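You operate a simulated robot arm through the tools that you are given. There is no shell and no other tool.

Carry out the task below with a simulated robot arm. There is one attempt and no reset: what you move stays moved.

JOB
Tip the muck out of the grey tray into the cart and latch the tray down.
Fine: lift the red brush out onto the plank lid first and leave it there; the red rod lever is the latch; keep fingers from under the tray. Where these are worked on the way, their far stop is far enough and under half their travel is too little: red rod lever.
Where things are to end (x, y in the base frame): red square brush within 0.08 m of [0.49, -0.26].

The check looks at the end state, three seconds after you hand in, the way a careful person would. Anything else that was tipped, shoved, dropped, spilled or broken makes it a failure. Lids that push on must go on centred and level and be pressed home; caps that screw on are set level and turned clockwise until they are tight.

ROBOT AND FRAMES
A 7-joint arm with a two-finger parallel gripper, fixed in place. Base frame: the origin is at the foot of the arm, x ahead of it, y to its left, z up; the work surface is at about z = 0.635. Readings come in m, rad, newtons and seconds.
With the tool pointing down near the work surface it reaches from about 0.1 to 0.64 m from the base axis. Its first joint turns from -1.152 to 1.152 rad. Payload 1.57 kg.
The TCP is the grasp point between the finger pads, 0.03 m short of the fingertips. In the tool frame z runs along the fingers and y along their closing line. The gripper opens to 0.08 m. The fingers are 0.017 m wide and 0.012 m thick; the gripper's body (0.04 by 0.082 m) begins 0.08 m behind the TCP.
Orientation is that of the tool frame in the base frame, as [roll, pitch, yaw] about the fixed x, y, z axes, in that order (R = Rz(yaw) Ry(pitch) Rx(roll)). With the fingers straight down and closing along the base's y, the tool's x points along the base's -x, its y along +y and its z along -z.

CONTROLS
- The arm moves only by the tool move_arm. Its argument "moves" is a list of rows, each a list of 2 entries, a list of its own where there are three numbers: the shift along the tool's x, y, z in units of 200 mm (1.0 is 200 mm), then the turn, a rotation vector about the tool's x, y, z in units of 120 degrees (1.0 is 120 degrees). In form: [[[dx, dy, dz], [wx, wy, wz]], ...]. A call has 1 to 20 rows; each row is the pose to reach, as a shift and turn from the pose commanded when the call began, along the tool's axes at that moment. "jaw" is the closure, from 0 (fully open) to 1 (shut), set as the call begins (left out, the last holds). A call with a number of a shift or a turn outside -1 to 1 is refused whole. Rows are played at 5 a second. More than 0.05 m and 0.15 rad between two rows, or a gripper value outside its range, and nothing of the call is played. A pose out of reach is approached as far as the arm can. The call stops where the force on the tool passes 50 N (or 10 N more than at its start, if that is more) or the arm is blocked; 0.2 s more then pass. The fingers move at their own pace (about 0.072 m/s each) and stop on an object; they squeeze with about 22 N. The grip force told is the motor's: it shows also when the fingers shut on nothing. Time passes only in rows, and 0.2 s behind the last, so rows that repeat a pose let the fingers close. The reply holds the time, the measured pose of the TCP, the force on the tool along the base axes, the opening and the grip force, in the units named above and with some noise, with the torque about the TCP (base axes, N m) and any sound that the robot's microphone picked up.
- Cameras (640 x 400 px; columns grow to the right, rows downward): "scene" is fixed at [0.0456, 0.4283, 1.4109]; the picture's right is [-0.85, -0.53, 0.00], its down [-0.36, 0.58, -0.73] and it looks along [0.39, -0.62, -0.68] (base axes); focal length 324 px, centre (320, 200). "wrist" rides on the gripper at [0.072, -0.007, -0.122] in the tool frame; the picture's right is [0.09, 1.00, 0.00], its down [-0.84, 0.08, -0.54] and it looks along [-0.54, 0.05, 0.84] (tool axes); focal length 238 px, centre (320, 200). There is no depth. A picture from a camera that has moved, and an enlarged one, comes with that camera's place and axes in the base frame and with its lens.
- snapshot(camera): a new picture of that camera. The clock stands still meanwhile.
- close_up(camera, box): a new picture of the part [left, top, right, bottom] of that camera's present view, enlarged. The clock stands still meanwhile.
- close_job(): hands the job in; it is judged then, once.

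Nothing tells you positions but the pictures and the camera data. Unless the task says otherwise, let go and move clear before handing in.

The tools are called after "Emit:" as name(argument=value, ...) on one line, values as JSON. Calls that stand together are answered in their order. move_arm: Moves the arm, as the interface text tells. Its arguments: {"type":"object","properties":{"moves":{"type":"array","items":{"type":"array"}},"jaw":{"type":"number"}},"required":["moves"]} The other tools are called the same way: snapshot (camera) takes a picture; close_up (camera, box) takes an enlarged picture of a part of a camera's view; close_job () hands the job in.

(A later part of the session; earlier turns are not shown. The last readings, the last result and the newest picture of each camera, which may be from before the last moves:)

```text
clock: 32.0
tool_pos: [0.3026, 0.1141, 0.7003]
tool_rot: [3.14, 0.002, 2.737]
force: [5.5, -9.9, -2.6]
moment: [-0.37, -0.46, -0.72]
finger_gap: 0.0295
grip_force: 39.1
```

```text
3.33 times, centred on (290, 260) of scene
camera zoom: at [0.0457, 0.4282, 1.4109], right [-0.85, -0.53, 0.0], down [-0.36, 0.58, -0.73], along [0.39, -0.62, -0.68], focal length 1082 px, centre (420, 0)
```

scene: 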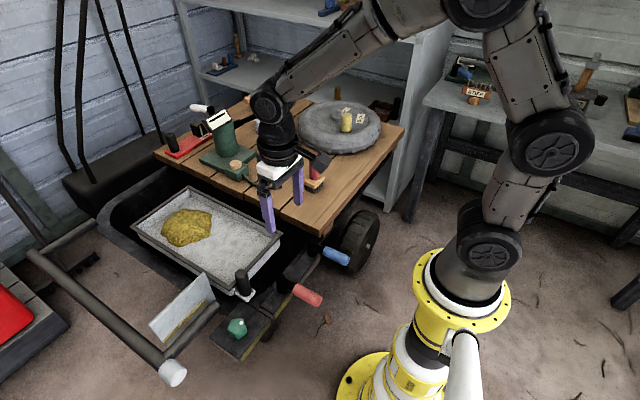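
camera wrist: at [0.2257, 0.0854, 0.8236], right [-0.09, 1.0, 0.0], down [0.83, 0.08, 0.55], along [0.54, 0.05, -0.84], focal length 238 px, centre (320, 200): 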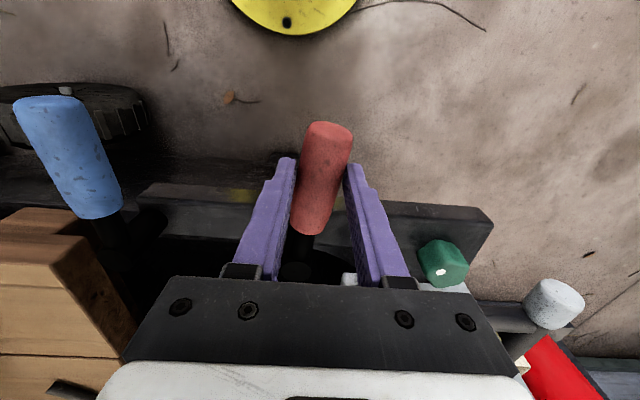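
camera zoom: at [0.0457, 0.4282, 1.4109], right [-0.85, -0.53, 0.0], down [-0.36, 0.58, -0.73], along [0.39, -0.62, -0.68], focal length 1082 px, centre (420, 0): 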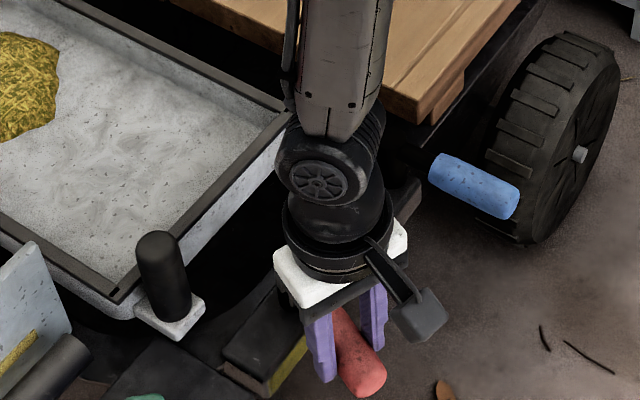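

Smooth so far (lever at about 23°). Continuing along the arc.

Emit:
move_arm(moves=[[[-0.0022, 0.0439, 0], [0, 0, 0.0477]], [[-0.0088, 0.0874, 0], [0, 0, 0.0955]], [[-0.0197, 0.13, 0], [0, 0, 0.1432]], [[-0.0347, 0.1713, 0], [0, 0, 0.191]], [[-0.0347, 0.1713, 0], [0, 0, 0.191]]])

Emit:
close_up(camera="scene", box=[210, 200, 370, 320])

Emit:
snapshot(camera="wrist")

```text
clock: 33.2
tool_pos: [0.3227, 0.1442, 0.7016]
tool_rot: [3.139, 0.0, 2.339]
force: [13.5, -26.1, -12.5]
moment: [-0.51, -0.34, -0.64]
finger_gap: 0.0293
grip_force: 39.5
```

```text
3.33 times, centred on (290, 260) of scene
camera zoom: at [0.046, 0.4279, 1.411], right [-0.85, -0.53, 0.0], down [-0.36, 0.58, -0.73], along [0.39, -0.62, -0.68], focal length 1082 px, centre (420, 0)
```

zoom: 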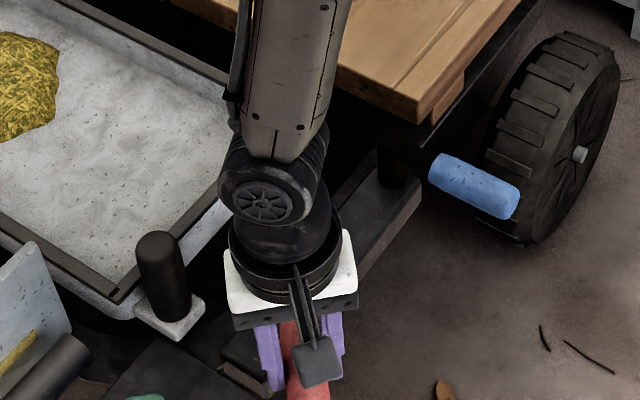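

```text
taken
camera wrist: at [0.2685, 0.1917, 0.8239], right [0.65, 0.76, 0.0], down [0.64, -0.55, 0.54], along [0.41, -0.35, -0.84], focal length 238 px, centre (320, 200)
```

wrist: 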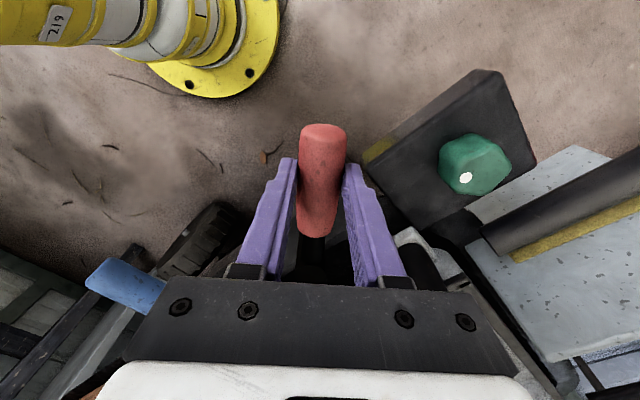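

Lever at about 46°, tangential force still small (≈9 N), with some radial drag. I'll continue the arc with a slight inward bias.

Emit:
move_arm(moves=[[[-0.012, 0.0439, 0], [0, 0, 0.0477]], [[-0.02, 0.0874, 0], [0, 0, 0.0955]], [[-0.03, 0.13, 0], [0, 0, 0.1432]], [[-0.03, 0.13, 0], [0, 0, 0.1432]]])

Emit:
close_up(camera="scene", box=[210, 200, 370, 320])

Emit:
snapshot(camera="wrist")

```text
clock: 33.9
tool_pos: [0.3279, 0.1485, 0.6998]
tool_rot: [-3.108, -0.002, 2.119]
force: [-1.8, -8.9, 9.9]
moment: [-0.33, 0.17, 0.92]
finger_gap: 0.032
grip_force: 40.2
stopped in row 3: the force on the tool passed its limit at 56 N (the readings are from after the stop); the commanded pose is now the measured one
```

```text
3.33 times, centred on (290, 260) of scene
camera zoom: at [0.0454, 0.4282, 1.411], right [-0.85, -0.53, 0.0], down [-0.36, 0.58, -0.73], along [0.39, -0.62, -0.68], focal length 1082 px, centre (420, 0)
```

zoom: 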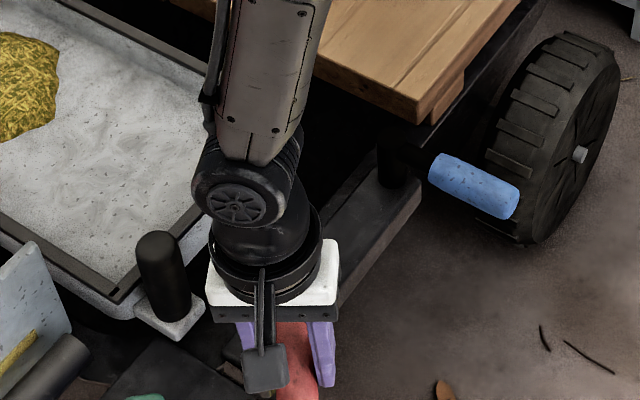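

```text
taken
camera wrist: at [0.2896, 0.2087, 0.8222], right [0.8, 0.6, -0.03], down [0.52, -0.67, 0.54], along [0.3, -0.45, -0.84], focal length 238 px, centre (320, 200)
```

wrist: 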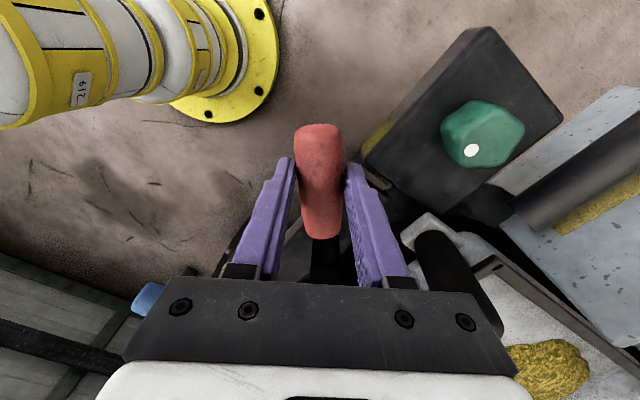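

The motion stopped near 50° of lever swing with a force spike; nothing else seems to be touching. I'll push gently a few millimetres further to confirm that this is the lever's stop.

Emit:
move_arm(moves=[[[0.0015, 0.01, 0], [0, 0, 0]], [[0.003, 0.02, 0], [0, 0, 0]], [[0.003, 0.02, 0], [0, 0, 0]]])

```text
clock: 34.7
tool_pos: [0.3282, 0.1476, 0.699]
tool_rot: [-3.101, -0.005, 2.115]
force: [-10.4, -33.8, 31.4]
moment: [-0.68, 0.47, 1.01]
finger_gap: 0.0321
grip_force: 40.2
```

It does not budge with 30 N tangential force, so that is the far stop. I'll relax, open the jaw partway, and rise off the lever to see whether it stays.

Emit:
move_arm(moves=[[[-0.001, -0.01, 0], [0, 0, 0]], [[-0.003, -0.02, 0], [0, 0, -0.03]], [[-0.003, -0.02, 0], [0, 0, -0.06]], [[-0.003, -0.02, 0], [0, 0, -0.06]]])

Emit:
move_arm(moves=[[[0, 0, 0], [0, 0, 0]], [[0, 0, 0], [0, 0, 0]], [[0, 0, 0], [0, 0, 0]]], jaw=0.25)

Emit:
move_arm(moves=[[[0, 0, -0.1], [0, 0, 0]], [[0, 0, -0.22], [0, 0, 0]], [[0, 0, -0.36], [0, 0, 0]], [[0, 0, -0.5], [0, 0, 0]], [[0, 0, -0.65], [0, 0, 0]], [[0, 0, -0.65], [0, 0, 0]]])

Emit:
snapshot(camera="wrist")

Emit:
snapshot(camera="scene")

Emit:
close_up(camera="scene", box=[210, 200, 370, 320])

```text
clock: 35.7
tool_pos: [0.3262, 0.1492, 0.6979]
tool_rot: [-3.107, -0.008, 2.243]
force: [-17.8, 6.4, -1.2]
moment: [0.38, 0.61, 0.41]
finger_gap: 0.0297
grip_force: 38.9
```

```text
clock: 36.5
tool_pos: [0.3294, 0.1507, 0.699]
tool_rot: [-3.113, -0.007, 2.242]
force: [-0.2, 0.9, 0.3]
moment: [0.0, -0.03, 0.0]
finger_gap: 0.0601
grip_force: 0.1
```

```text
clock: 37.9
tool_pos: [0.3328, 0.1511, 0.8303]
tool_rot: [-3.112, -0.006, 2.241]
force: [-0.1, -0.2, -0.1]
moment: [-0.04, -0.01, -0.02]
finger_gap: 0.0597
grip_force: 0.0
```

```text
taken
camera wrist: at [0.2885, 0.2047, 0.9526], right [0.72, 0.69, -0.03], down [0.6, -0.6, 0.53], along [0.35, -0.4, -0.85], focal length 238 px, centre (320, 200)
```

wrist: 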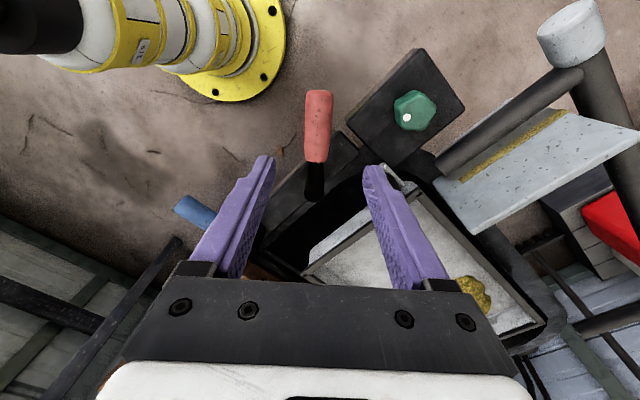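

```text
taken
```

scene: 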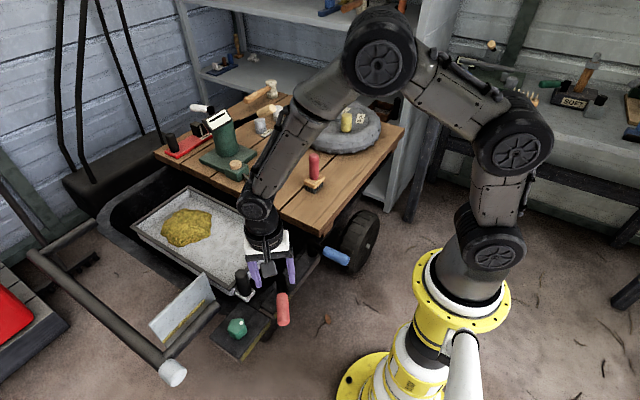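

```text
3.33 times, centred on (290, 260) of scene
camera zoom: at [0.0456, 0.4283, 1.4109], right [-0.85, -0.53, 0.0], down [-0.36, 0.58, -0.73], along [0.39, -0.62, -0.68], focal length 1082 px, centre (420, 0)
```

zoom: 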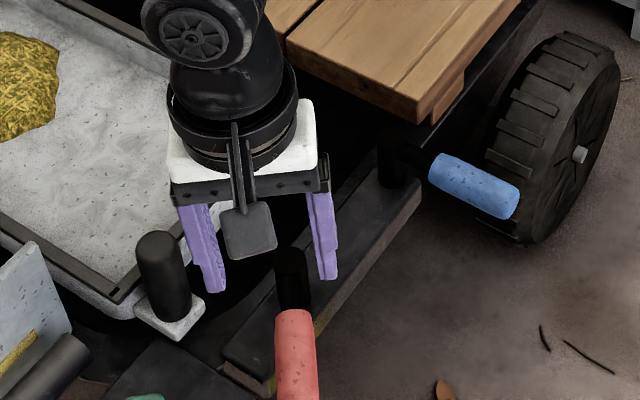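

The lever stays put at its far stop (about 50° swung toward +y). Next I'll rise, square the tool up and turn it so the fingers close along x — that lets the peg pivot between the pads if the tray hinges on its −y side.

Emit:
move_arm(moves=[[[0, 0, -0.1], [-0.0143, 0, 0]], [[0, 0, -0.2], [-0.0143, 0, 0]], [[0, 0, -0.2], [-0.0143, 0, 0]]])

Emit:
move_arm(moves=[[[0, 0, 0], [0, 0, -0.065]], [[0, 0, 0], [0, 0, -0.13]], [[0, 0, 0], [0, 0, -0.195]], [[0, 0, 0], [0, 0, -0.26]], [[0, 0, 0], [0, 0, -0.325]], [[0, 0, 0], [0, 0, -0.39]], [[0, 0, 0], [0, 0, -0.4297]], [[0, 0, 0], [0, 0, -0.4297]]])

```text
clock: 38.7
tool_pos: [0.3338, 0.1527, 0.8687]
tool_rot: [3.142, -0.008, 2.242]
force: [0.0, -1.0, -0.6]
moment: [0.0, -0.02, 0.0]
finger_gap: 0.0601
grip_force: 0.0
```

```text
clock: 40.5
tool_pos: [0.334, 0.1522, 0.8683]
tool_rot: [3.137, -0.004, 3.141]
force: [0.6, -0.1, 0.0]
moment: [0.02, -0.03, -0.02]
finger_gap: 0.0602
grip_force: 0.0
```

Tool is square again. Now turning another 90° so the camera sits on the −y side, while moving above the peg.

Emit:
move_arm(moves=[[[-0.05, 0, 0], [0, 0, -0.0625]], [[-0.1, 0, 0], [0, 0, -0.125]], [[-0.15, -0.01, 0], [0, 0, -0.1875]], [[-0.2, -0.01, 0], [0, 0, -0.25]], [[-0.25, -0.02, 0], [0, 0, -0.3125]], [[-0.3, -0.02, 0], [0, 0, -0.375]], [[-0.35, -0.03, 0], [0, 0, -0.4375]], [[-0.4, -0.03, 0], [0, 0, -0.5]], [[-0.45, -0.03, 0], [0, 0, -0.5625]], [[-0.5, -0.03, 0], [0, 0, -0.625]], [[-0.555, -0.03, 0], [0, 0, -0.6875]], [[-0.555, -0.03, 0], [0, 0, -0.75]], [[-0.555, -0.03, 0], [0, 0, -0.75]]])

Emit:
snapshot(camera="wrist")

Emit:
snapshot(camera="scene")

```text
clock: 43.3
tool_pos: [0.445, 0.1445, 0.8688]
tool_rot: [3.135, 0.005, -1.569]
force: [0.9, 0.1, 0.0]
moment: [0.01, -0.01, -0.01]
finger_gap: 0.0603
grip_force: 0.1
```

```text
taken
camera wrist: at [0.453, 0.073, 0.9897], right [-1.0, -0.09, 0.0], down [-0.08, 0.83, 0.55], along [-0.05, 0.54, -0.84], focal length 238 px, centre (320, 200)
```

wrist: 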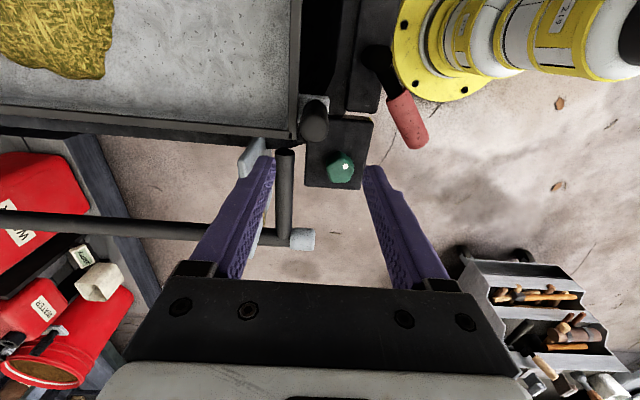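

```text
taken
```

scene: 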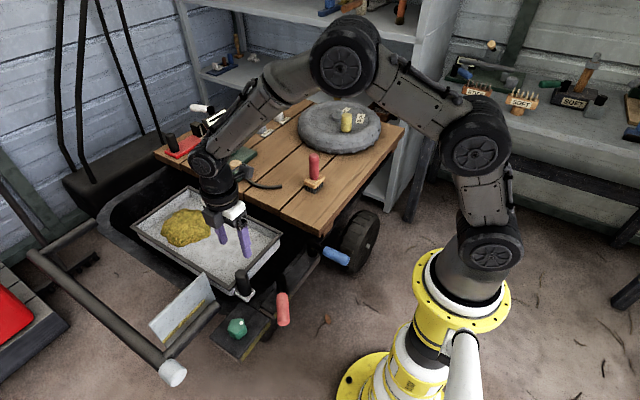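

The tool is aligned over the peg with fingers closing along x. I'll lower so only the fingertips overlap the top 2.5 cm of the peg, staying above the tray rim.

Emit:
move_arm(moves=[[[0, -0.015, 0.12], [0, 0, 0]], [[0, -0.015, 0.24], [0, 0, 0]], [[0, -0.015, 0.36], [0, 0, 0]], [[0, -0.015, 0.48], [0, 0, 0]], [[0, -0.015, 0.565], [0, 0, 0]], [[0, -0.015, 0.565], [0, 0, 0]]])

Emit:
snapshot(camera="wrist")

Emit:
close_up(camera="scene", box=[180, 200, 320, 310])

```text
clock: 44.7
tool_pos: [0.4484, 0.1465, 0.756]
tool_rot: [3.138, 0.006, -1.573]
force: [0.7, 0.0, 0.1]
moment: [-0.01, -0.02, -0.01]
finger_gap: 0.06
grip_force: 0.1
```

```text
taken
camera wrist: at [0.4555, 0.0735, 0.8779], right [-1.0, -0.09, 0.0], down [-0.07, 0.83, 0.55], along [-0.05, 0.54, -0.84], focal length 238 px, centre (320, 200)
```

wrist: 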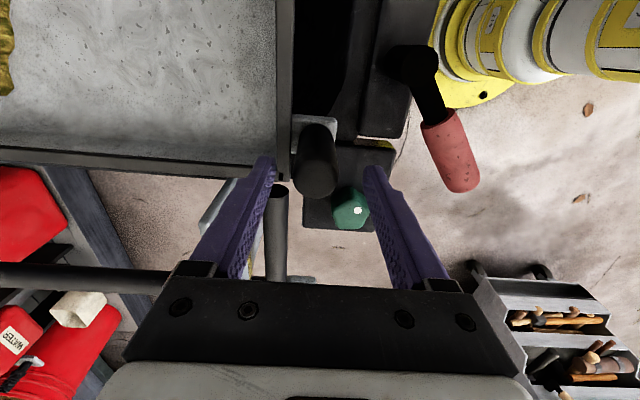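

```text
3.64 times, centred on (250, 255) of scene
camera zoom: at [0.0456, 0.4283, 1.4109], right [-0.85, -0.53, 0.0], down [-0.36, 0.58, -0.73], along [0.39, -0.62, -0.68], focal length 1180 px, centre (574, 0)
```

zoom: 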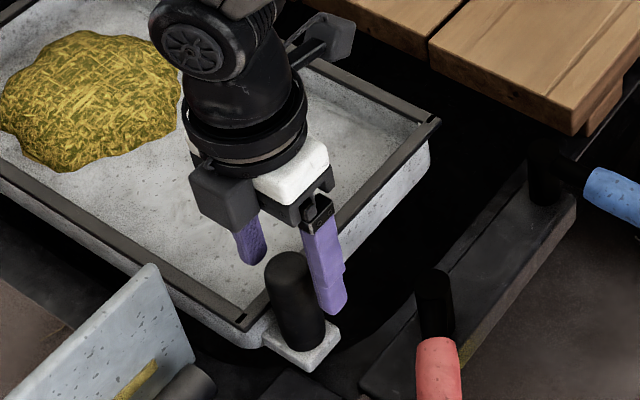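

The peg top sits between the fingertips (about 2–3 mm toward +x). I'll nudge and close.

Emit:
move_arm(moves=[[[0, -0.012, 0], [0, 0, 0]], [[0, -0.012, 0], [0, 0, 0]], [[0, -0.012, 0], [0, 0, 0]], [[0, -0.012, 0], [0, 0, 0]], [[0, -0.012, 0], [0, 0, 0]]], jaw=1)

Emit:
snapshot(camera="wrist")

```text
clock: 45.9
tool_pos: [0.4502, 0.1462, 0.7562]
tool_rot: [3.139, 0.006, -1.57]
force: [2.0, 0.1, 1.2]
moment: [-0.01, -0.38, -0.05]
finger_gap: 0.0315
grip_force: 40.1
```

```text
taken
camera wrist: at [0.4581, 0.0736, 0.8779], right [-1.0, -0.09, 0.0], down [-0.07, 0.83, 0.55], along [-0.05, 0.54, -0.84], focal length 238 px, centre (320, 200)
```

wrist: 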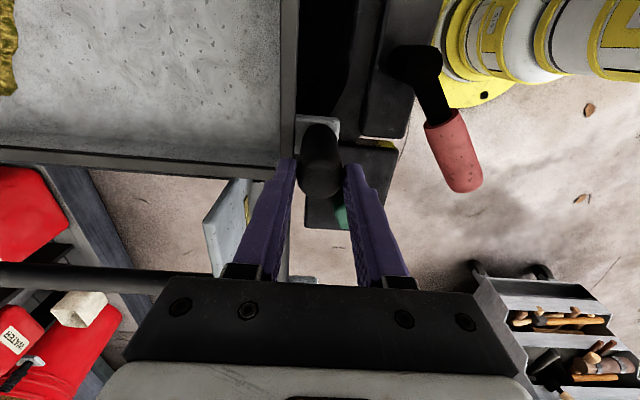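

The peg is gripped with almost no side load. Now a gentle 1 cm lift to see whether the tray is free and which way it hinges.

Emit:
move_arm(moves=[[[0, 0, -0.015], [0, 0, 0]], [[0, 0, -0.03], [0, 0, 0]], [[0, 0, -0.05], [0, 0, 0]], [[0, 0, -0.05], [0, 0, 0]]])

Emit:
close_up(camera="scene", box=[120, 180, 300, 300])

Emit:
snapshot(camera="wrist")

```text
clock: 46.9
tool_pos: [0.4518, 0.1429, 0.7645]
tool_rot: [3.136, 0.001, -1.572]
force: [18.7, -29.8, -23.8]
moment: [-0.74, -0.8, -0.18]
finger_gap: 0.0317
grip_force: 40.2
```

```text
3.33 times, centred on (210, 240) of scene
camera zoom: at [0.0463, 0.4278, 1.411], right [-0.85, -0.53, 0.0], down [-0.36, 0.58, -0.73], along [0.39, -0.62, -0.68], focal length 1082 px, centre (687, 67)
```

zoom: 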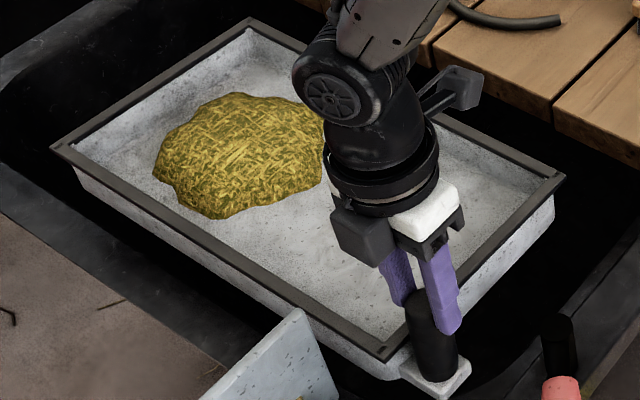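

```text
taken
camera wrist: at [0.4584, 0.0708, 0.8866], right [-1.0, -0.09, 0.01], down [-0.07, 0.84, 0.54], along [-0.05, 0.54, -0.84], focal length 238 px, centre (320, 200)
```

wrist: 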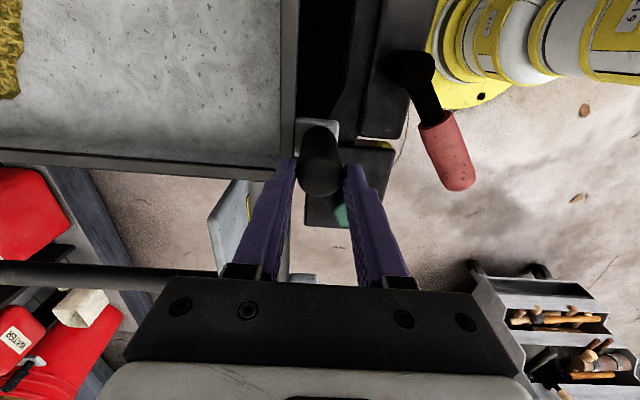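

The tray is free: the peg rose and shifted toward −y with ratio ≈0.4, matching a hinge along its −y long edge near z≈0.66. I'll follow that arc (tool kept vertical, the peg pivoting between the pads), first to a small tilt.

Emit:
move_arm(moves=[[[0.02, 0, -0.005], [0, 0, 0]], [[0.035, 0, -0.02], [0, 0, 0]], [[0.0475, 0, -0.04], [0, 0, 0]], [[0.0475, 0, -0.04], [0, 0, 0]]])

Emit:
close_up(camera="scene", box=[120, 180, 300, 300])

```text
clock: 47.9
tool_pos: [0.4501, 0.1386, 0.7746]
tool_rot: [3.139, 0.006, -1.571]
force: [8.9, -5.0, -14.2]
moment: [0.95, -0.51, 0.01]
finger_gap: 0.0316
grip_force: 40.4
```

```text
3.33 times, centred on (210, 240) of scene
camera zoom: at [0.046, 0.4283, 1.4109], right [-0.85, -0.53, 0.0], down [-0.36, 0.58, -0.73], along [0.39, -0.62, -0.68], focal length 1082 px, centre (687, 67)
```

zoom: 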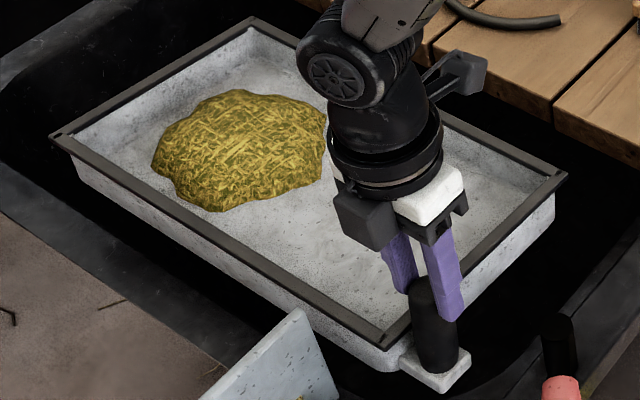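

The forces are low and the tray tilts smoothly. I'll continue to about 23°.

Emit:
move_arm(moves=[[[0.0255, 0, -0.044], [0, 0, 0]], [[0.0525, 0, -0.087], [0, 0, 0]], [[0.082, 0, -0.128], [0, 0, 0]], [[0.1135, 0, -0.168], [0, 0, 0]], [[0.147, 0, -0.206], [0, 0, 0]], [[0.1825, 0, -0.2425], [0, 0, 0]], [[0.1825, 0, -0.2425], [0, 0, 0]]])

Emit:
close_up(camera="scene", box=[120, 180, 300, 300])

Emit:
snapshot(camera="wrist")

```text
clock: 49.5
tool_pos: [0.4494, 0.097, 0.8205]
tool_rot: [3.14, 0.005, -1.572]
force: [15.0, -9.0, -25.2]
moment: [0.53, -0.59, -0.1]
finger_gap: 0.0314
grip_force: 40.2
```

```text
3.33 times, centred on (210, 240) of scene
camera zoom: at [0.0463, 0.4282, 1.4109], right [-0.85, -0.53, 0.0], down [-0.36, 0.58, -0.73], along [0.39, -0.62, -0.68], focal length 1082 px, centre (687, 67)
```

zoom: 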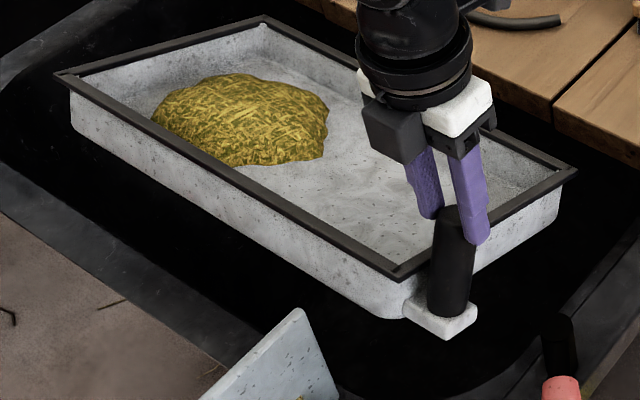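

```text
taken
camera wrist: at [0.4582, 0.0273, 0.9431], right [-1.0, -0.09, 0.0], down [-0.07, 0.83, 0.55], along [-0.05, 0.54, -0.84], focal length 238 px, centre (320, 200)
```

wrist: 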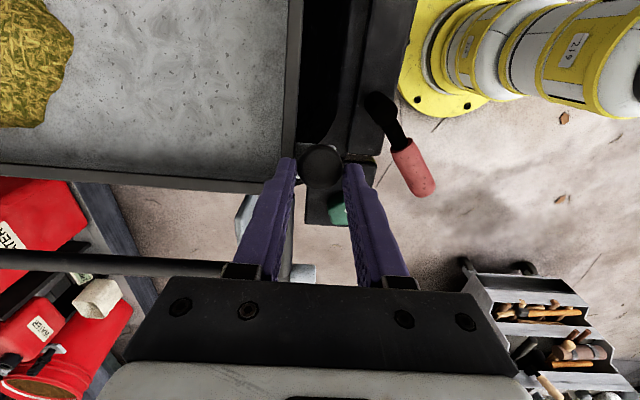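

Fitting the motion puts the hinge at about (y −0.035, z 0.648). I'll correct the arc accordingly and continue to about 45°, watching the muck.

Emit:
move_arm(moves=[[[0.056, -0.0075, -0.0155], [0, 0, 0]], [[0.097, -0.0075, -0.0455], [0, 0, 0]], [[0.14, -0.0075, -0.073], [0, 0, 0]], [[0.1825, -0.0075, -0.099], [0, 0, 0]], [[0.228, -0.0075, -0.122], [0, 0, 0]], [[0.273, -0.0075, -0.1435], [0, 0, 0]], [[0.32, -0.0075, -0.162], [0, 0, 0]], [[0.3675, -0.0075, -0.1795], [0, 0, 0]], [[0.3675, -0.0075, -0.1795], [0, 0, 0]]])

Emit:
close_up(camera="scene", box=[120, 180, 300, 300])

Emit:
snapshot(camera="wrist")

Emit:
snapshot(camera="scene")

```text
clock: 51.5
tool_pos: [0.4499, 0.0241, 0.8552]
tool_rot: [3.131, 0.004, -1.573]
force: [-6.5, 0.9, -24.5]
moment: [0.77, -0.2, -0.29]
finger_gap: 0.0316
grip_force: 40.4
```

```text
3.33 times, centred on (210, 240) of scene
camera zoom: at [0.0458, 0.4283, 1.4109], right [-0.85, -0.53, 0.0], down [-0.36, 0.58, -0.73], along [0.39, -0.62, -0.68], focal length 1082 px, centre (687, 67)
```

zoom: 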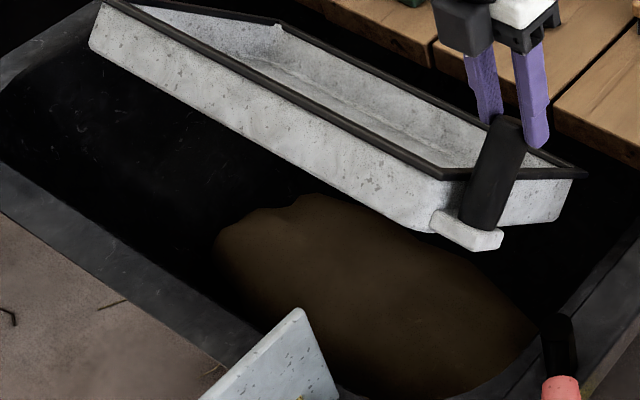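

```text
taken
camera wrist: at [0.4593, -0.0465, 0.9769], right [-1.0, -0.09, 0.01], down [-0.07, 0.83, 0.55], along [-0.06, 0.54, -0.84], focal length 238 px, centre (320, 200)
```

wrist: 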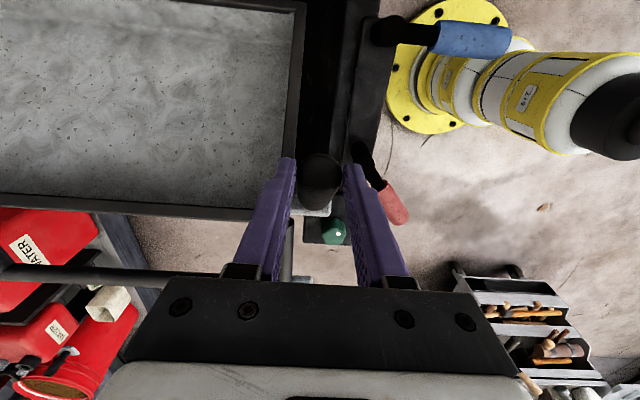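

```text
taken
```

scene: 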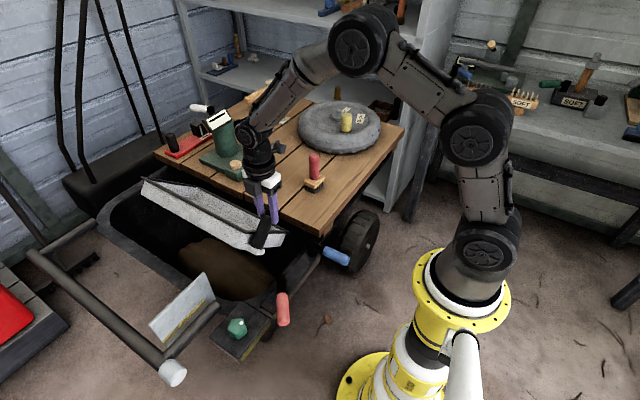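

The tray is at about 45° and moving easily; a brown heap is visible down in the cart. I'll tilt on to about 63° and check whether the muck has slid out.

Emit:
move_arm(moves=[[[0.0485, 0, -0.006], [0, 0, 0]], [[0.098, 0, -0.016], [0, 0, 0]], [[0.1475, 0, -0.025], [0, 0, 0]], [[0.1975, 0, -0.03], [0, 0, 0]], [[0.248, 0, -0.034], [0, 0, 0]], [[0.2985, 0, -0.036], [0, 0, 0]], [[0.2985, 0, -0.036], [0, 0, 0]]])

Emit:
snapshot(camera="wrist")

Emit:
close_up(camera="scene", box=[100, 150, 320, 310])

```text
clock: 53.1
tool_pos: [0.453, -0.0362, 0.8654]
tool_rot: [3.138, 0.005, -1.572]
force: [-0.3, -1.0, 0.8]
moment: [0.01, 0.0, 0.04]
finger_gap: 0.0
grip_force: 21.7
```

```text
taken
camera wrist: at [0.4607, -0.1072, 0.987], right [-1.0, -0.09, 0.0], down [-0.07, 0.83, 0.55], along [-0.05, 0.54, -0.84], focal length 238 px, centre (320, 200)
```

wrist: 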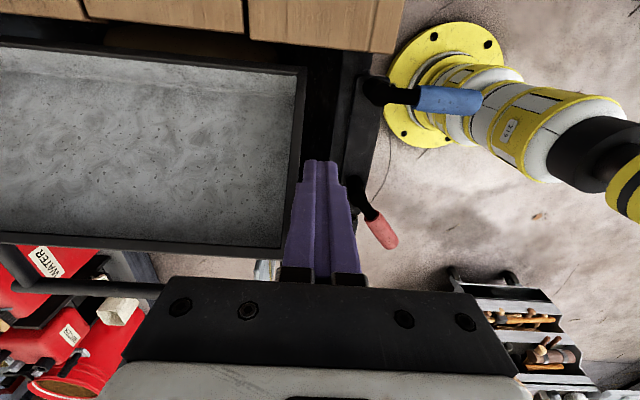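

```text
2.50 times, centred on (210, 230) of scene
camera zoom: at [0.0456, 0.4283, 1.4109], right [-0.85, -0.53, 0.0], down [-0.36, 0.58, -0.73], along [0.39, -0.62, -0.68], focal length 811 px, centre (595, 125)
```

zoom: 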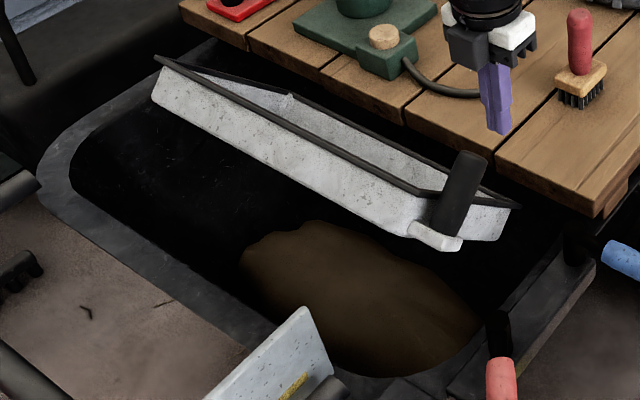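

The peg slipped out of the pads, but the tray is staying tilted at roughly 55° and the wrist view shows its floor empty of muck. I'll back the closed fingers up and away carefully, then check whether the tray is really holding and empty.

Emit:
move_arm(moves=[[[0, 0, -0.1], [0, 0, 0]], [[0.05, 0, -0.25], [0, 0, 0]], [[0.05, 0.1, -0.4], [0, 0, 0]], [[0.05, 0, -0.4], [0, 0, 0]], [[0.05, -0.2, -0.4], [0, 0, 0]], [[0.05, -0.4, -0.4], [0, 0, 0]], [[0.05, -0.6, -0.4], [0, 0, 0]], [[0.05, -0.6, -0.4], [0, 0, 0]]])

Emit:
snapshot(camera="wrist")

Emit:
close_up(camera="scene", box=[100, 150, 320, 310])

```text
clock: 54.9
tool_pos: [0.5732, -0.0452, 0.9425]
tool_rot: [3.135, 0.005, -1.57]
force: [1.0, -0.2, 0.5]
moment: [-0.01, 0.02, -0.01]
finger_gap: 0.0
grip_force: 21.5
```

```text
taken
camera wrist: at [0.5812, -0.1164, 1.0655], right [-1.0, -0.09, 0.0], down [-0.07, 0.83, 0.55], along [-0.05, 0.54, -0.84], focal length 238 px, centre (320, 200)
```

wrist: 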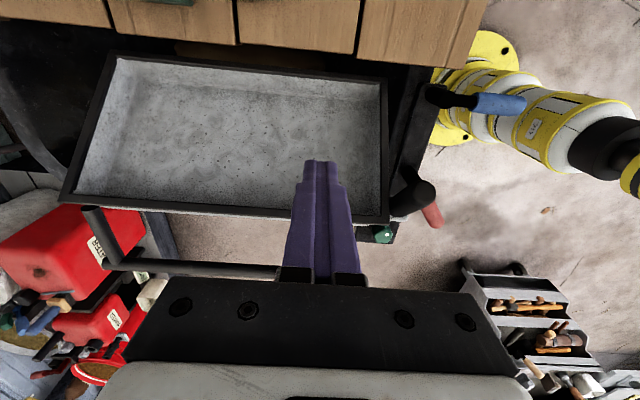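

```text
2.50 times, centred on (210, 230) of scene
camera zoom: at [0.0456, 0.4283, 1.4109], right [-0.85, -0.53, 0.0], down [-0.36, 0.58, -0.73], along [0.39, -0.62, -0.68], focal length 811 px, centre (595, 125)
```

zoom: 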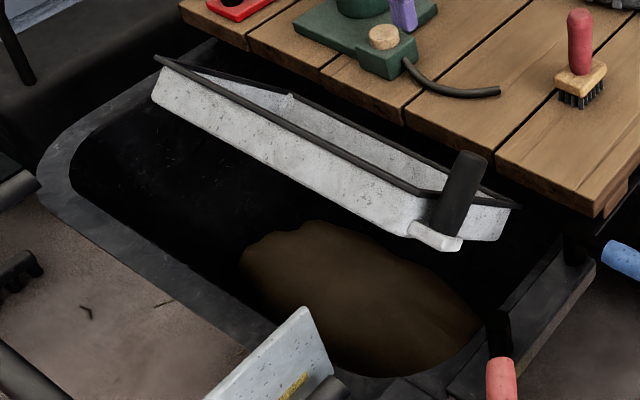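

The tray is empty and holding its tilt by itself. Let me check where the muck landed before lowering the tray.

Emit:
close_up(camera="wrist", box=[0, 0, 480, 240])

Emit:
close_up(camera="wrist", box=[60, 0, 400, 110])

Emit:
snapshot(camera="scene")

```text
1.33 times, centred on (240, 120) of wrist
camera zoom: at [0.5812, -0.1164, 1.0655], right [-1.0, -0.09, 0.0], down [-0.07, 0.83, 0.55], along [-0.05, 0.54, -0.84], focal length 318 px, centre (427, 307)
```

zoom: 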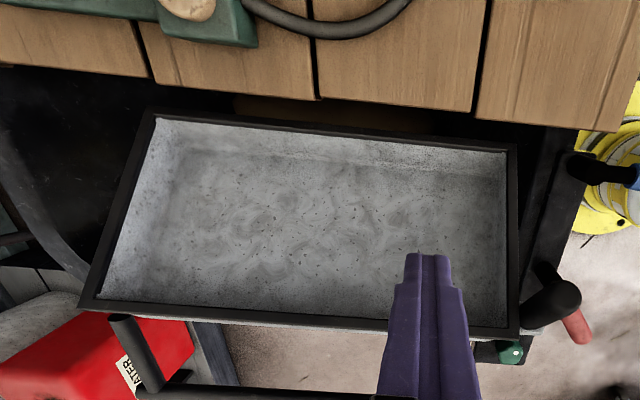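

```text
1.88 times, centred on (230, 55) of wrist
camera zoom: at [0.5812, -0.1164, 1.0655], right [-1.0, -0.09, 0.0], down [-0.07, 0.83, 0.55], along [-0.05, 0.54, -0.84], focal length 449 px, centre (489, 473)
```

zoom: 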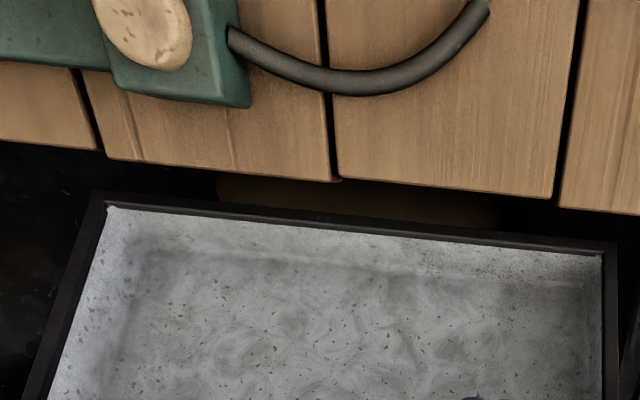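

```text
taken
```

scene: 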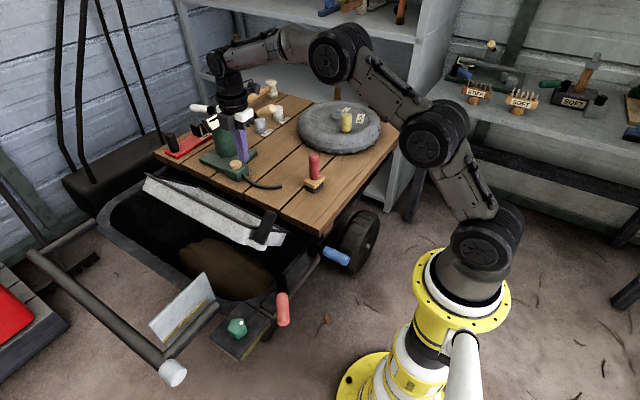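

Muck is out (only the cart's heap below), and the peg position shows the tray resting at about 45°, which seems to be its tip stop. Next I'll re-approach the peg from above with the jaw partly open.

Emit:
move_arm(moves=[[[-0.05, 0.1, 0], [0, 0, 0]], [[-0.12, 0.22, 0], [0, 0, 0]], [[-0.2, 0.35, 0], [0, 0, 0]], [[-0.27, 0.48, 0], [0, 0, 0]], [[-0.3465, 0.61, 0], [0, 0, 0]], [[-0.3465, 0.61, 0.1], [0, 0, 0]], [[-0.3465, 0.61, 0.1], [0, 0, 0]]], jaw=0.25)

Emit:
snapshot(camera="wrist")

Emit:
close_up(camera="scene", box=[180, 130, 320, 270])

```text
clock: 56.5
tool_pos: [0.4506, 0.0254, 0.9217]
tool_rot: [3.137, 0.005, -1.573]
force: [0.7, -0.4, -0.1]
moment: [-0.02, 0.0, -0.02]
finger_gap: 0.0602
grip_force: 0.1
```

```text
taken
camera wrist: at [0.4577, -0.0465, 1.0447], right [-1.0, -0.09, 0.0], down [-0.07, 0.83, 0.55], along [-0.05, 0.54, -0.84], focal length 238 px, centre (320, 200)
```

wrist: 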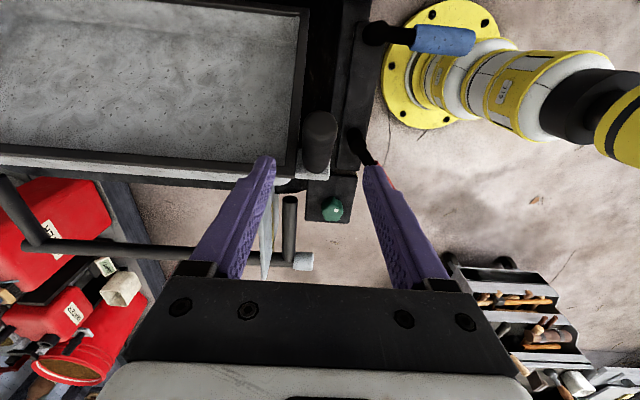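

```text
2.86 times, centred on (250, 200) of scene
camera zoom: at [0.0456, 0.4283, 1.4109], right [-0.85, -0.53, 0.0], down [-0.36, 0.58, -0.73], along [0.39, -0.62, -0.68], focal length 927 px, centre (520, 200)
```

zoom: 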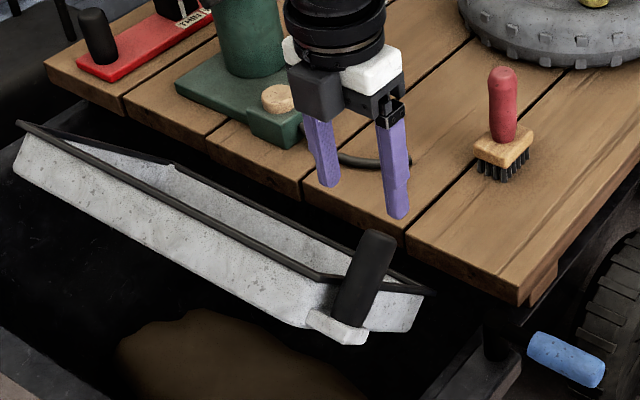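

The peg top is near (0.451, 0.0145, 0.84). I'll lower onto it so the pads straddle its upper end, then check.

Emit:
move_arm(moves=[[[0.005, 0, 0.1], [0, 0, 0]], [[0.01, 0, 0.2], [0, 0, 0]], [[0.01, 0, 0.3], [0, 0, 0]], [[0.01, 0, 0.375], [0, 0, 0]], [[0.01, 0, 0.375], [0, 0, 0]]])

Emit:
snapshot(camera="wrist")

Emit:
close_up(camera="scene", box=[200, 160, 310, 270])

```text
clock: 57.7
tool_pos: [0.451, 0.0242, 0.8502]
tool_rot: [3.138, 0.004, -1.573]
force: [0.8, 0.6, 0.1]
moment: [-0.05, -0.01, 0.01]
finger_gap: 0.0597
grip_force: 0.1
```

```text
taken
camera wrist: at [0.4579, -0.0487, 0.9716], right [-1.0, -0.09, 0.0], down [-0.07, 0.83, 0.55], along [-0.05, 0.54, -0.84], focal length 238 px, centre (320, 200)
```

wrist: 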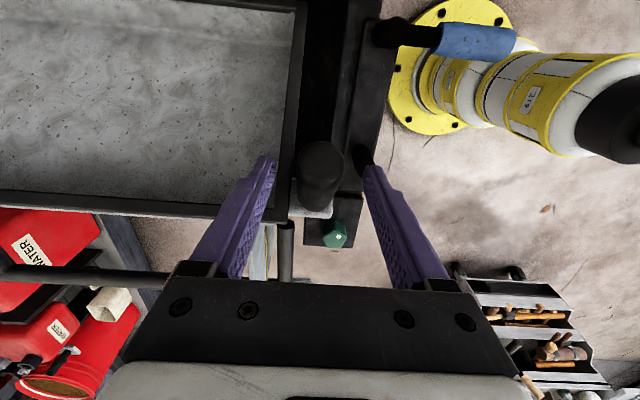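

```text
3.64 times, centred on (255, 215) of scene
camera zoom: at [0.0456, 0.4283, 1.4109], right [-0.85, -0.53, 0.0], down [-0.36, 0.58, -0.73], along [0.39, -0.62, -0.68], focal length 1180 px, centre (556, 146)
```

zoom: 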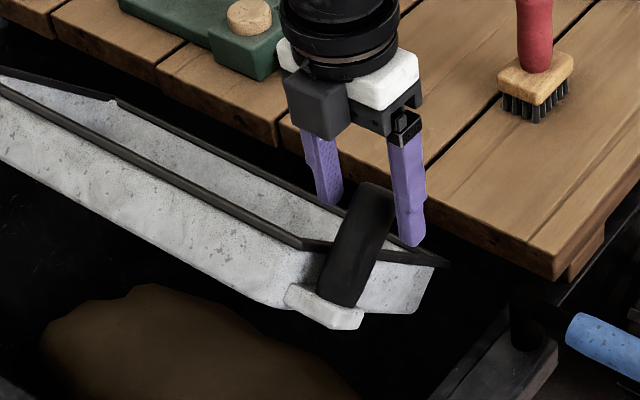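

The peg's tilted end is between the pads. Closing on it now, then I'll begin lowering slowly along the reversed arc.

Emit:
move_arm(moves=[[[0, 0, 0], [0, 0, 0]], [[0, 0, 0], [0, 0, 0]], [[0, 0, 0], [0, 0, 0]], [[0, 0, 0], [0, 0, 0]]], jaw=1)

Emit:
move_arm(moves=[[[-0.025, 0, 0.007], [0, 0, 0]], [[-0.051, 0, 0.014], [0, 0, 0]], [[-0.076, 0, 0.022], [0, 0, 0]], [[-0.1015, 0, 0.031], [0, 0, 0]], [[-0.1015, 0, 0.031], [0, 0, 0]]])

Emit:
close_up(camera="scene", box=[120, 160, 320, 300])

```text
clock: 58.7
tool_pos: [0.4499, 0.0229, 0.8508]
tool_rot: [3.137, 0.006, -1.572]
force: [5.0, 0.0, -6.3]
moment: [0.0, -0.68, -0.56]
finger_gap: 0.0313
grip_force: 39.9
```

```text
clock: 59.9
tool_pos: [0.4503, 0.0434, 0.8435]
tool_rot: [3.138, 0.005, -1.57]
force: [4.9, -8.2, 2.0]
moment: [-1.32, -0.5, -0.55]
finger_gap: 0.0313
grip_force: 40.4
```

```text
2.86 times, centred on (220, 230) of scene
camera zoom: at [0.0457, 0.4282, 1.4109], right [-0.85, -0.53, 0.0], down [-0.36, 0.58, -0.73], along [0.39, -0.62, -0.68], focal length 927 px, centre (606, 114)
```

zoom: 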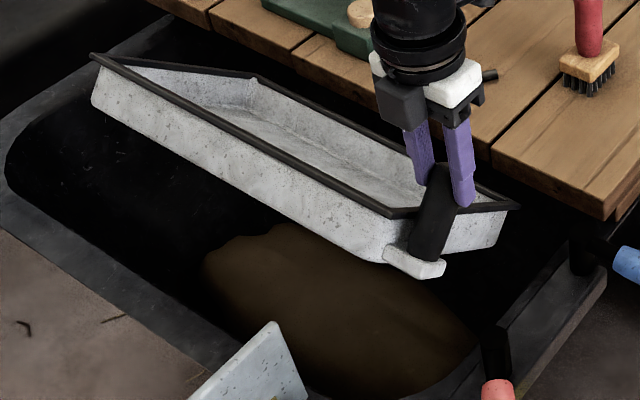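

Lowering works with small forces. Continuing down the arc.

Emit:
move_arm(moves=[[[-0.045, 0, 0.02], [0, 0, 0]], [[-0.09, 0, 0.04], [0, 0, 0]], [[-0.134, 0, 0.0655], [0, 0, 0]], [[-0.1775, 0, 0.091], [0, 0, 0]], [[-0.2195, 0, 0.1205], [0, 0, 0]], [[-0.261, 0, 0.15], [0, 0, 0]], [[-0.261, 0, 0.15], [0, 0, 0]]])

Emit:
close_up(camera="scene", box=[120, 160, 320, 300])

```text
clock: 61.5
tool_pos: [0.4512, 0.0972, 0.815]
tool_rot: [-3.14, 0.008, -1.571]
force: [15.8, -4.9, 2.0]
moment: [-1.1, 0.01, 0.41]
finger_gap: 0.0314
grip_force: 40.7
```

```text
2.86 times, centred on (220, 230) of scene
camera zoom: at [0.0459, 0.4283, 1.4109], right [-0.85, -0.53, 0.0], down [-0.36, 0.58, -0.73], along [0.39, -0.62, -0.68], focal length 927 px, centre (606, 114)
```

zoom: 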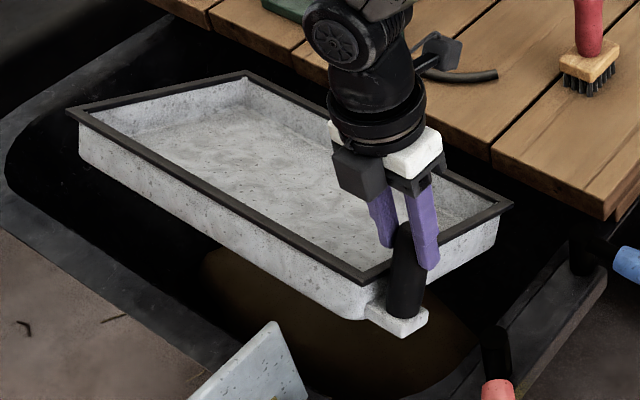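

The empty tray is coming down under control. Continuing to just above its seat.

Emit:
move_arm(moves=[[[-0.0375, 0, 0.0335], [0, 0, 0]], [[-0.074, 0, 0.0685], [0, 0, 0]], [[-0.108, 0, 0.105], [0, 0, 0]], [[-0.14, 0, 0.144], [0, 0, 0]], [[-0.1695, 0, 0.185], [0, 0, 0]], [[-0.198, 0, 0.227], [0, 0, 0]], [[-0.198, 0, 0.227], [0, 0, 0]]])

Emit:
close_up(camera="scene", box=[120, 160, 320, 300])

```text
clock: 63.1
tool_pos: [0.4505, 0.1365, 0.7704]
tool_rot: [-3.14, 0.008, -1.573]
force: [-1.4, 19.1, 21.4]
moment: [-0.8, -0.9, -0.51]
finger_gap: 0.0312
grip_force: 40.5
```

```text
2.86 times, centred on (220, 230) of scene
camera zoom: at [0.0452, 0.4287, 1.4108], right [-0.85, -0.53, 0.0], down [-0.36, 0.58, -0.73], along [0.39, -0.62, -0.68], focal length 927 px, centre (606, 114)
```

zoom: 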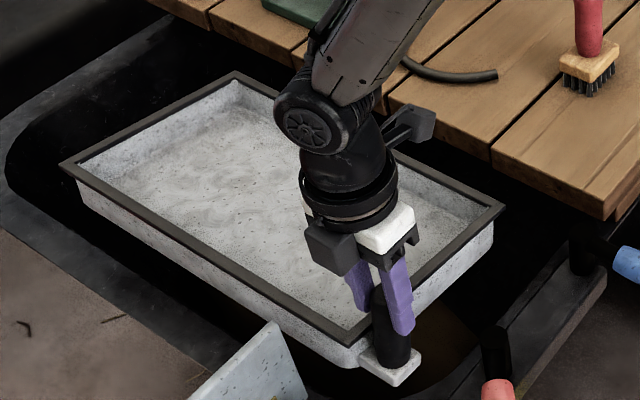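

Almost seated (about 5° left). I'll follow the last bit with a little more +y to relieve the side load.

Emit:
move_arm(moves=[[[-0.02, 0, 0.02], [0, 0, 0]], [[-0.035, 0, 0.042], [0, 0, 0]], [[-0.046, 0, 0.065], [0, 0, 0]], [[-0.055, 0, 0.088], [0, 0, 0]], [[-0.055, 0, 0.088], [0, 0, 0]]])

Emit:
close_up(camera="scene", box=[120, 180, 300, 300])

Emit:
close_up(camera="scene", box=[225, 240, 335, 320])

```text
clock: 64.3
tool_pos: [0.4492, 0.1476, 0.7518]
tool_rot: [3.141, 0.007, -1.571]
force: [9.9, 5.6, 11.3]
moment: [-0.94, -0.9, 0.03]
finger_gap: 0.0316
grip_force: 39.9
```

```text
3.33 times, centred on (210, 240) of scene
camera zoom: at [0.0456, 0.4284, 1.4109], right [-0.85, -0.53, 0.0], down [-0.36, 0.58, -0.73], along [0.39, -0.62, -0.68], focal length 1082 px, centre (687, 67)
```

zoom: 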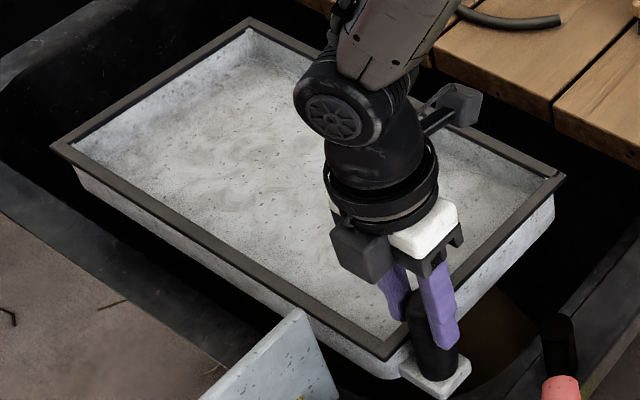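

```text
5.00 times, centred on (280, 280) of scene
camera zoom: at [0.0456, 0.4284, 1.4109], right [-0.85, -0.53, 0.0], down [-0.36, 0.58, -0.73], along [0.39, -0.62, -0.68], focal length 1622 px, centre (520, -200)
```

zoom: 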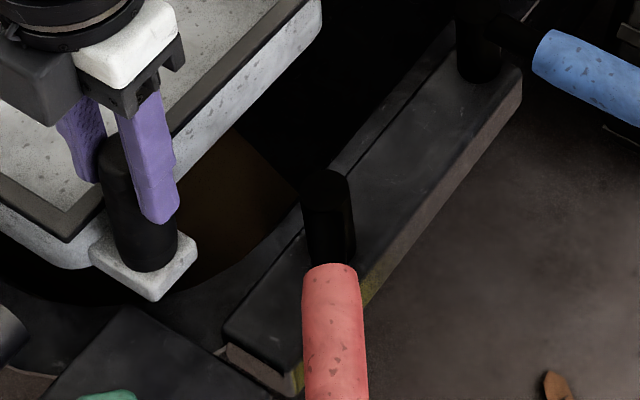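

The handle is still roughly 5 mm above its original height. I'll press a little further down until it seats.

Emit:
move_arm(moves=[[[-0.006, 0, 0.015], [0, 0, 0]], [[-0.01, 0, 0.03], [0, 0, 0]], [[-0.01, 0, 0.03], [0, 0, 0]]])

Emit:
close_up(camera="scene", box=[225, 240, 335, 320])

```text
clock: 65.1
tool_pos: [0.4498, 0.1495, 0.746]
tool_rot: [-3.14, 0.007, -1.57]
force: [9.0, 6.0, 9.9]
moment: [-0.99, -0.96, -0.04]
finger_gap: 0.0315
grip_force: 39.4
```

```text
5.00 times, centred on (280, 280) of scene
camera zoom: at [0.0457, 0.4284, 1.4109], right [-0.85, -0.53, 0.0], down [-0.36, 0.58, -0.73], along [0.39, -0.62, -0.68], focal length 1622 px, centre (520, -200)
```

zoom: 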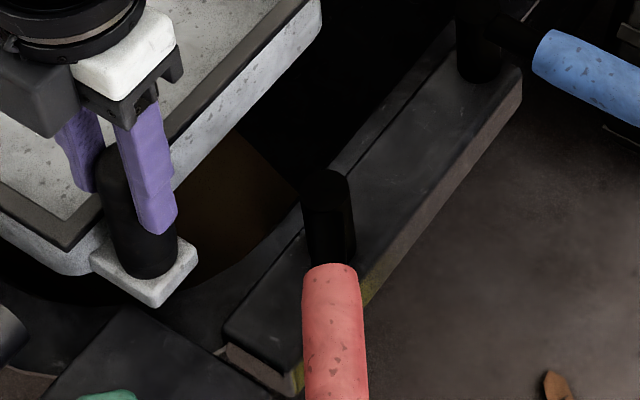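

Now it matches the original height. A final few millimetres of gentle push to confirm the seat.

Emit:
move_arm(moves=[[[-0.004, 0, 0.01], [0, 0, 0]], [[-0.006, 0, 0.02], [0, 0, 0]], [[-0.006, 0, 0.02], [0, 0, 0]]])

Emit:
close_up(camera="scene", box=[225, 240, 335, 320])

Emit:
close_up(camera="scene", box=[120, 180, 300, 300])

```text
clock: 65.9
tool_pos: [0.4495, 0.1515, 0.742]
tool_rot: [-3.141, 0.007, -1.571]
force: [8.1, 3.2, 17.0]
moment: [-0.41, -0.8, 0.04]
finger_gap: 0.0314
grip_force: 39.9
```

```text
5.00 times, centred on (280, 280) of scene
camera zoom: at [0.0455, 0.4283, 1.4109], right [-0.85, -0.53, 0.0], down [-0.36, 0.58, -0.73], along [0.39, -0.62, -0.68], focal length 1622 px, centre (520, -200)
```

zoom: 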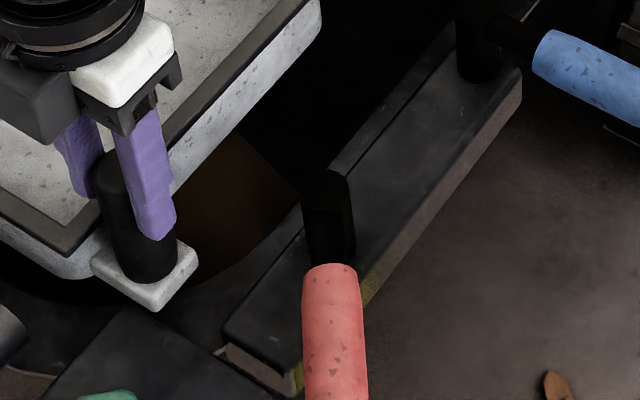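

```text
3.33 times, centred on (210, 240) of scene
camera zoom: at [0.0455, 0.4283, 1.4109], right [-0.85, -0.53, 0.0], down [-0.36, 0.58, -0.73], along [0.39, -0.62, -0.68], focal length 1082 px, centre (687, 67)
```

zoom: 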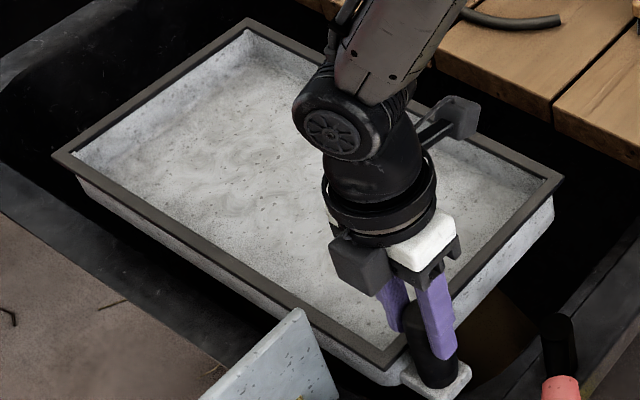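

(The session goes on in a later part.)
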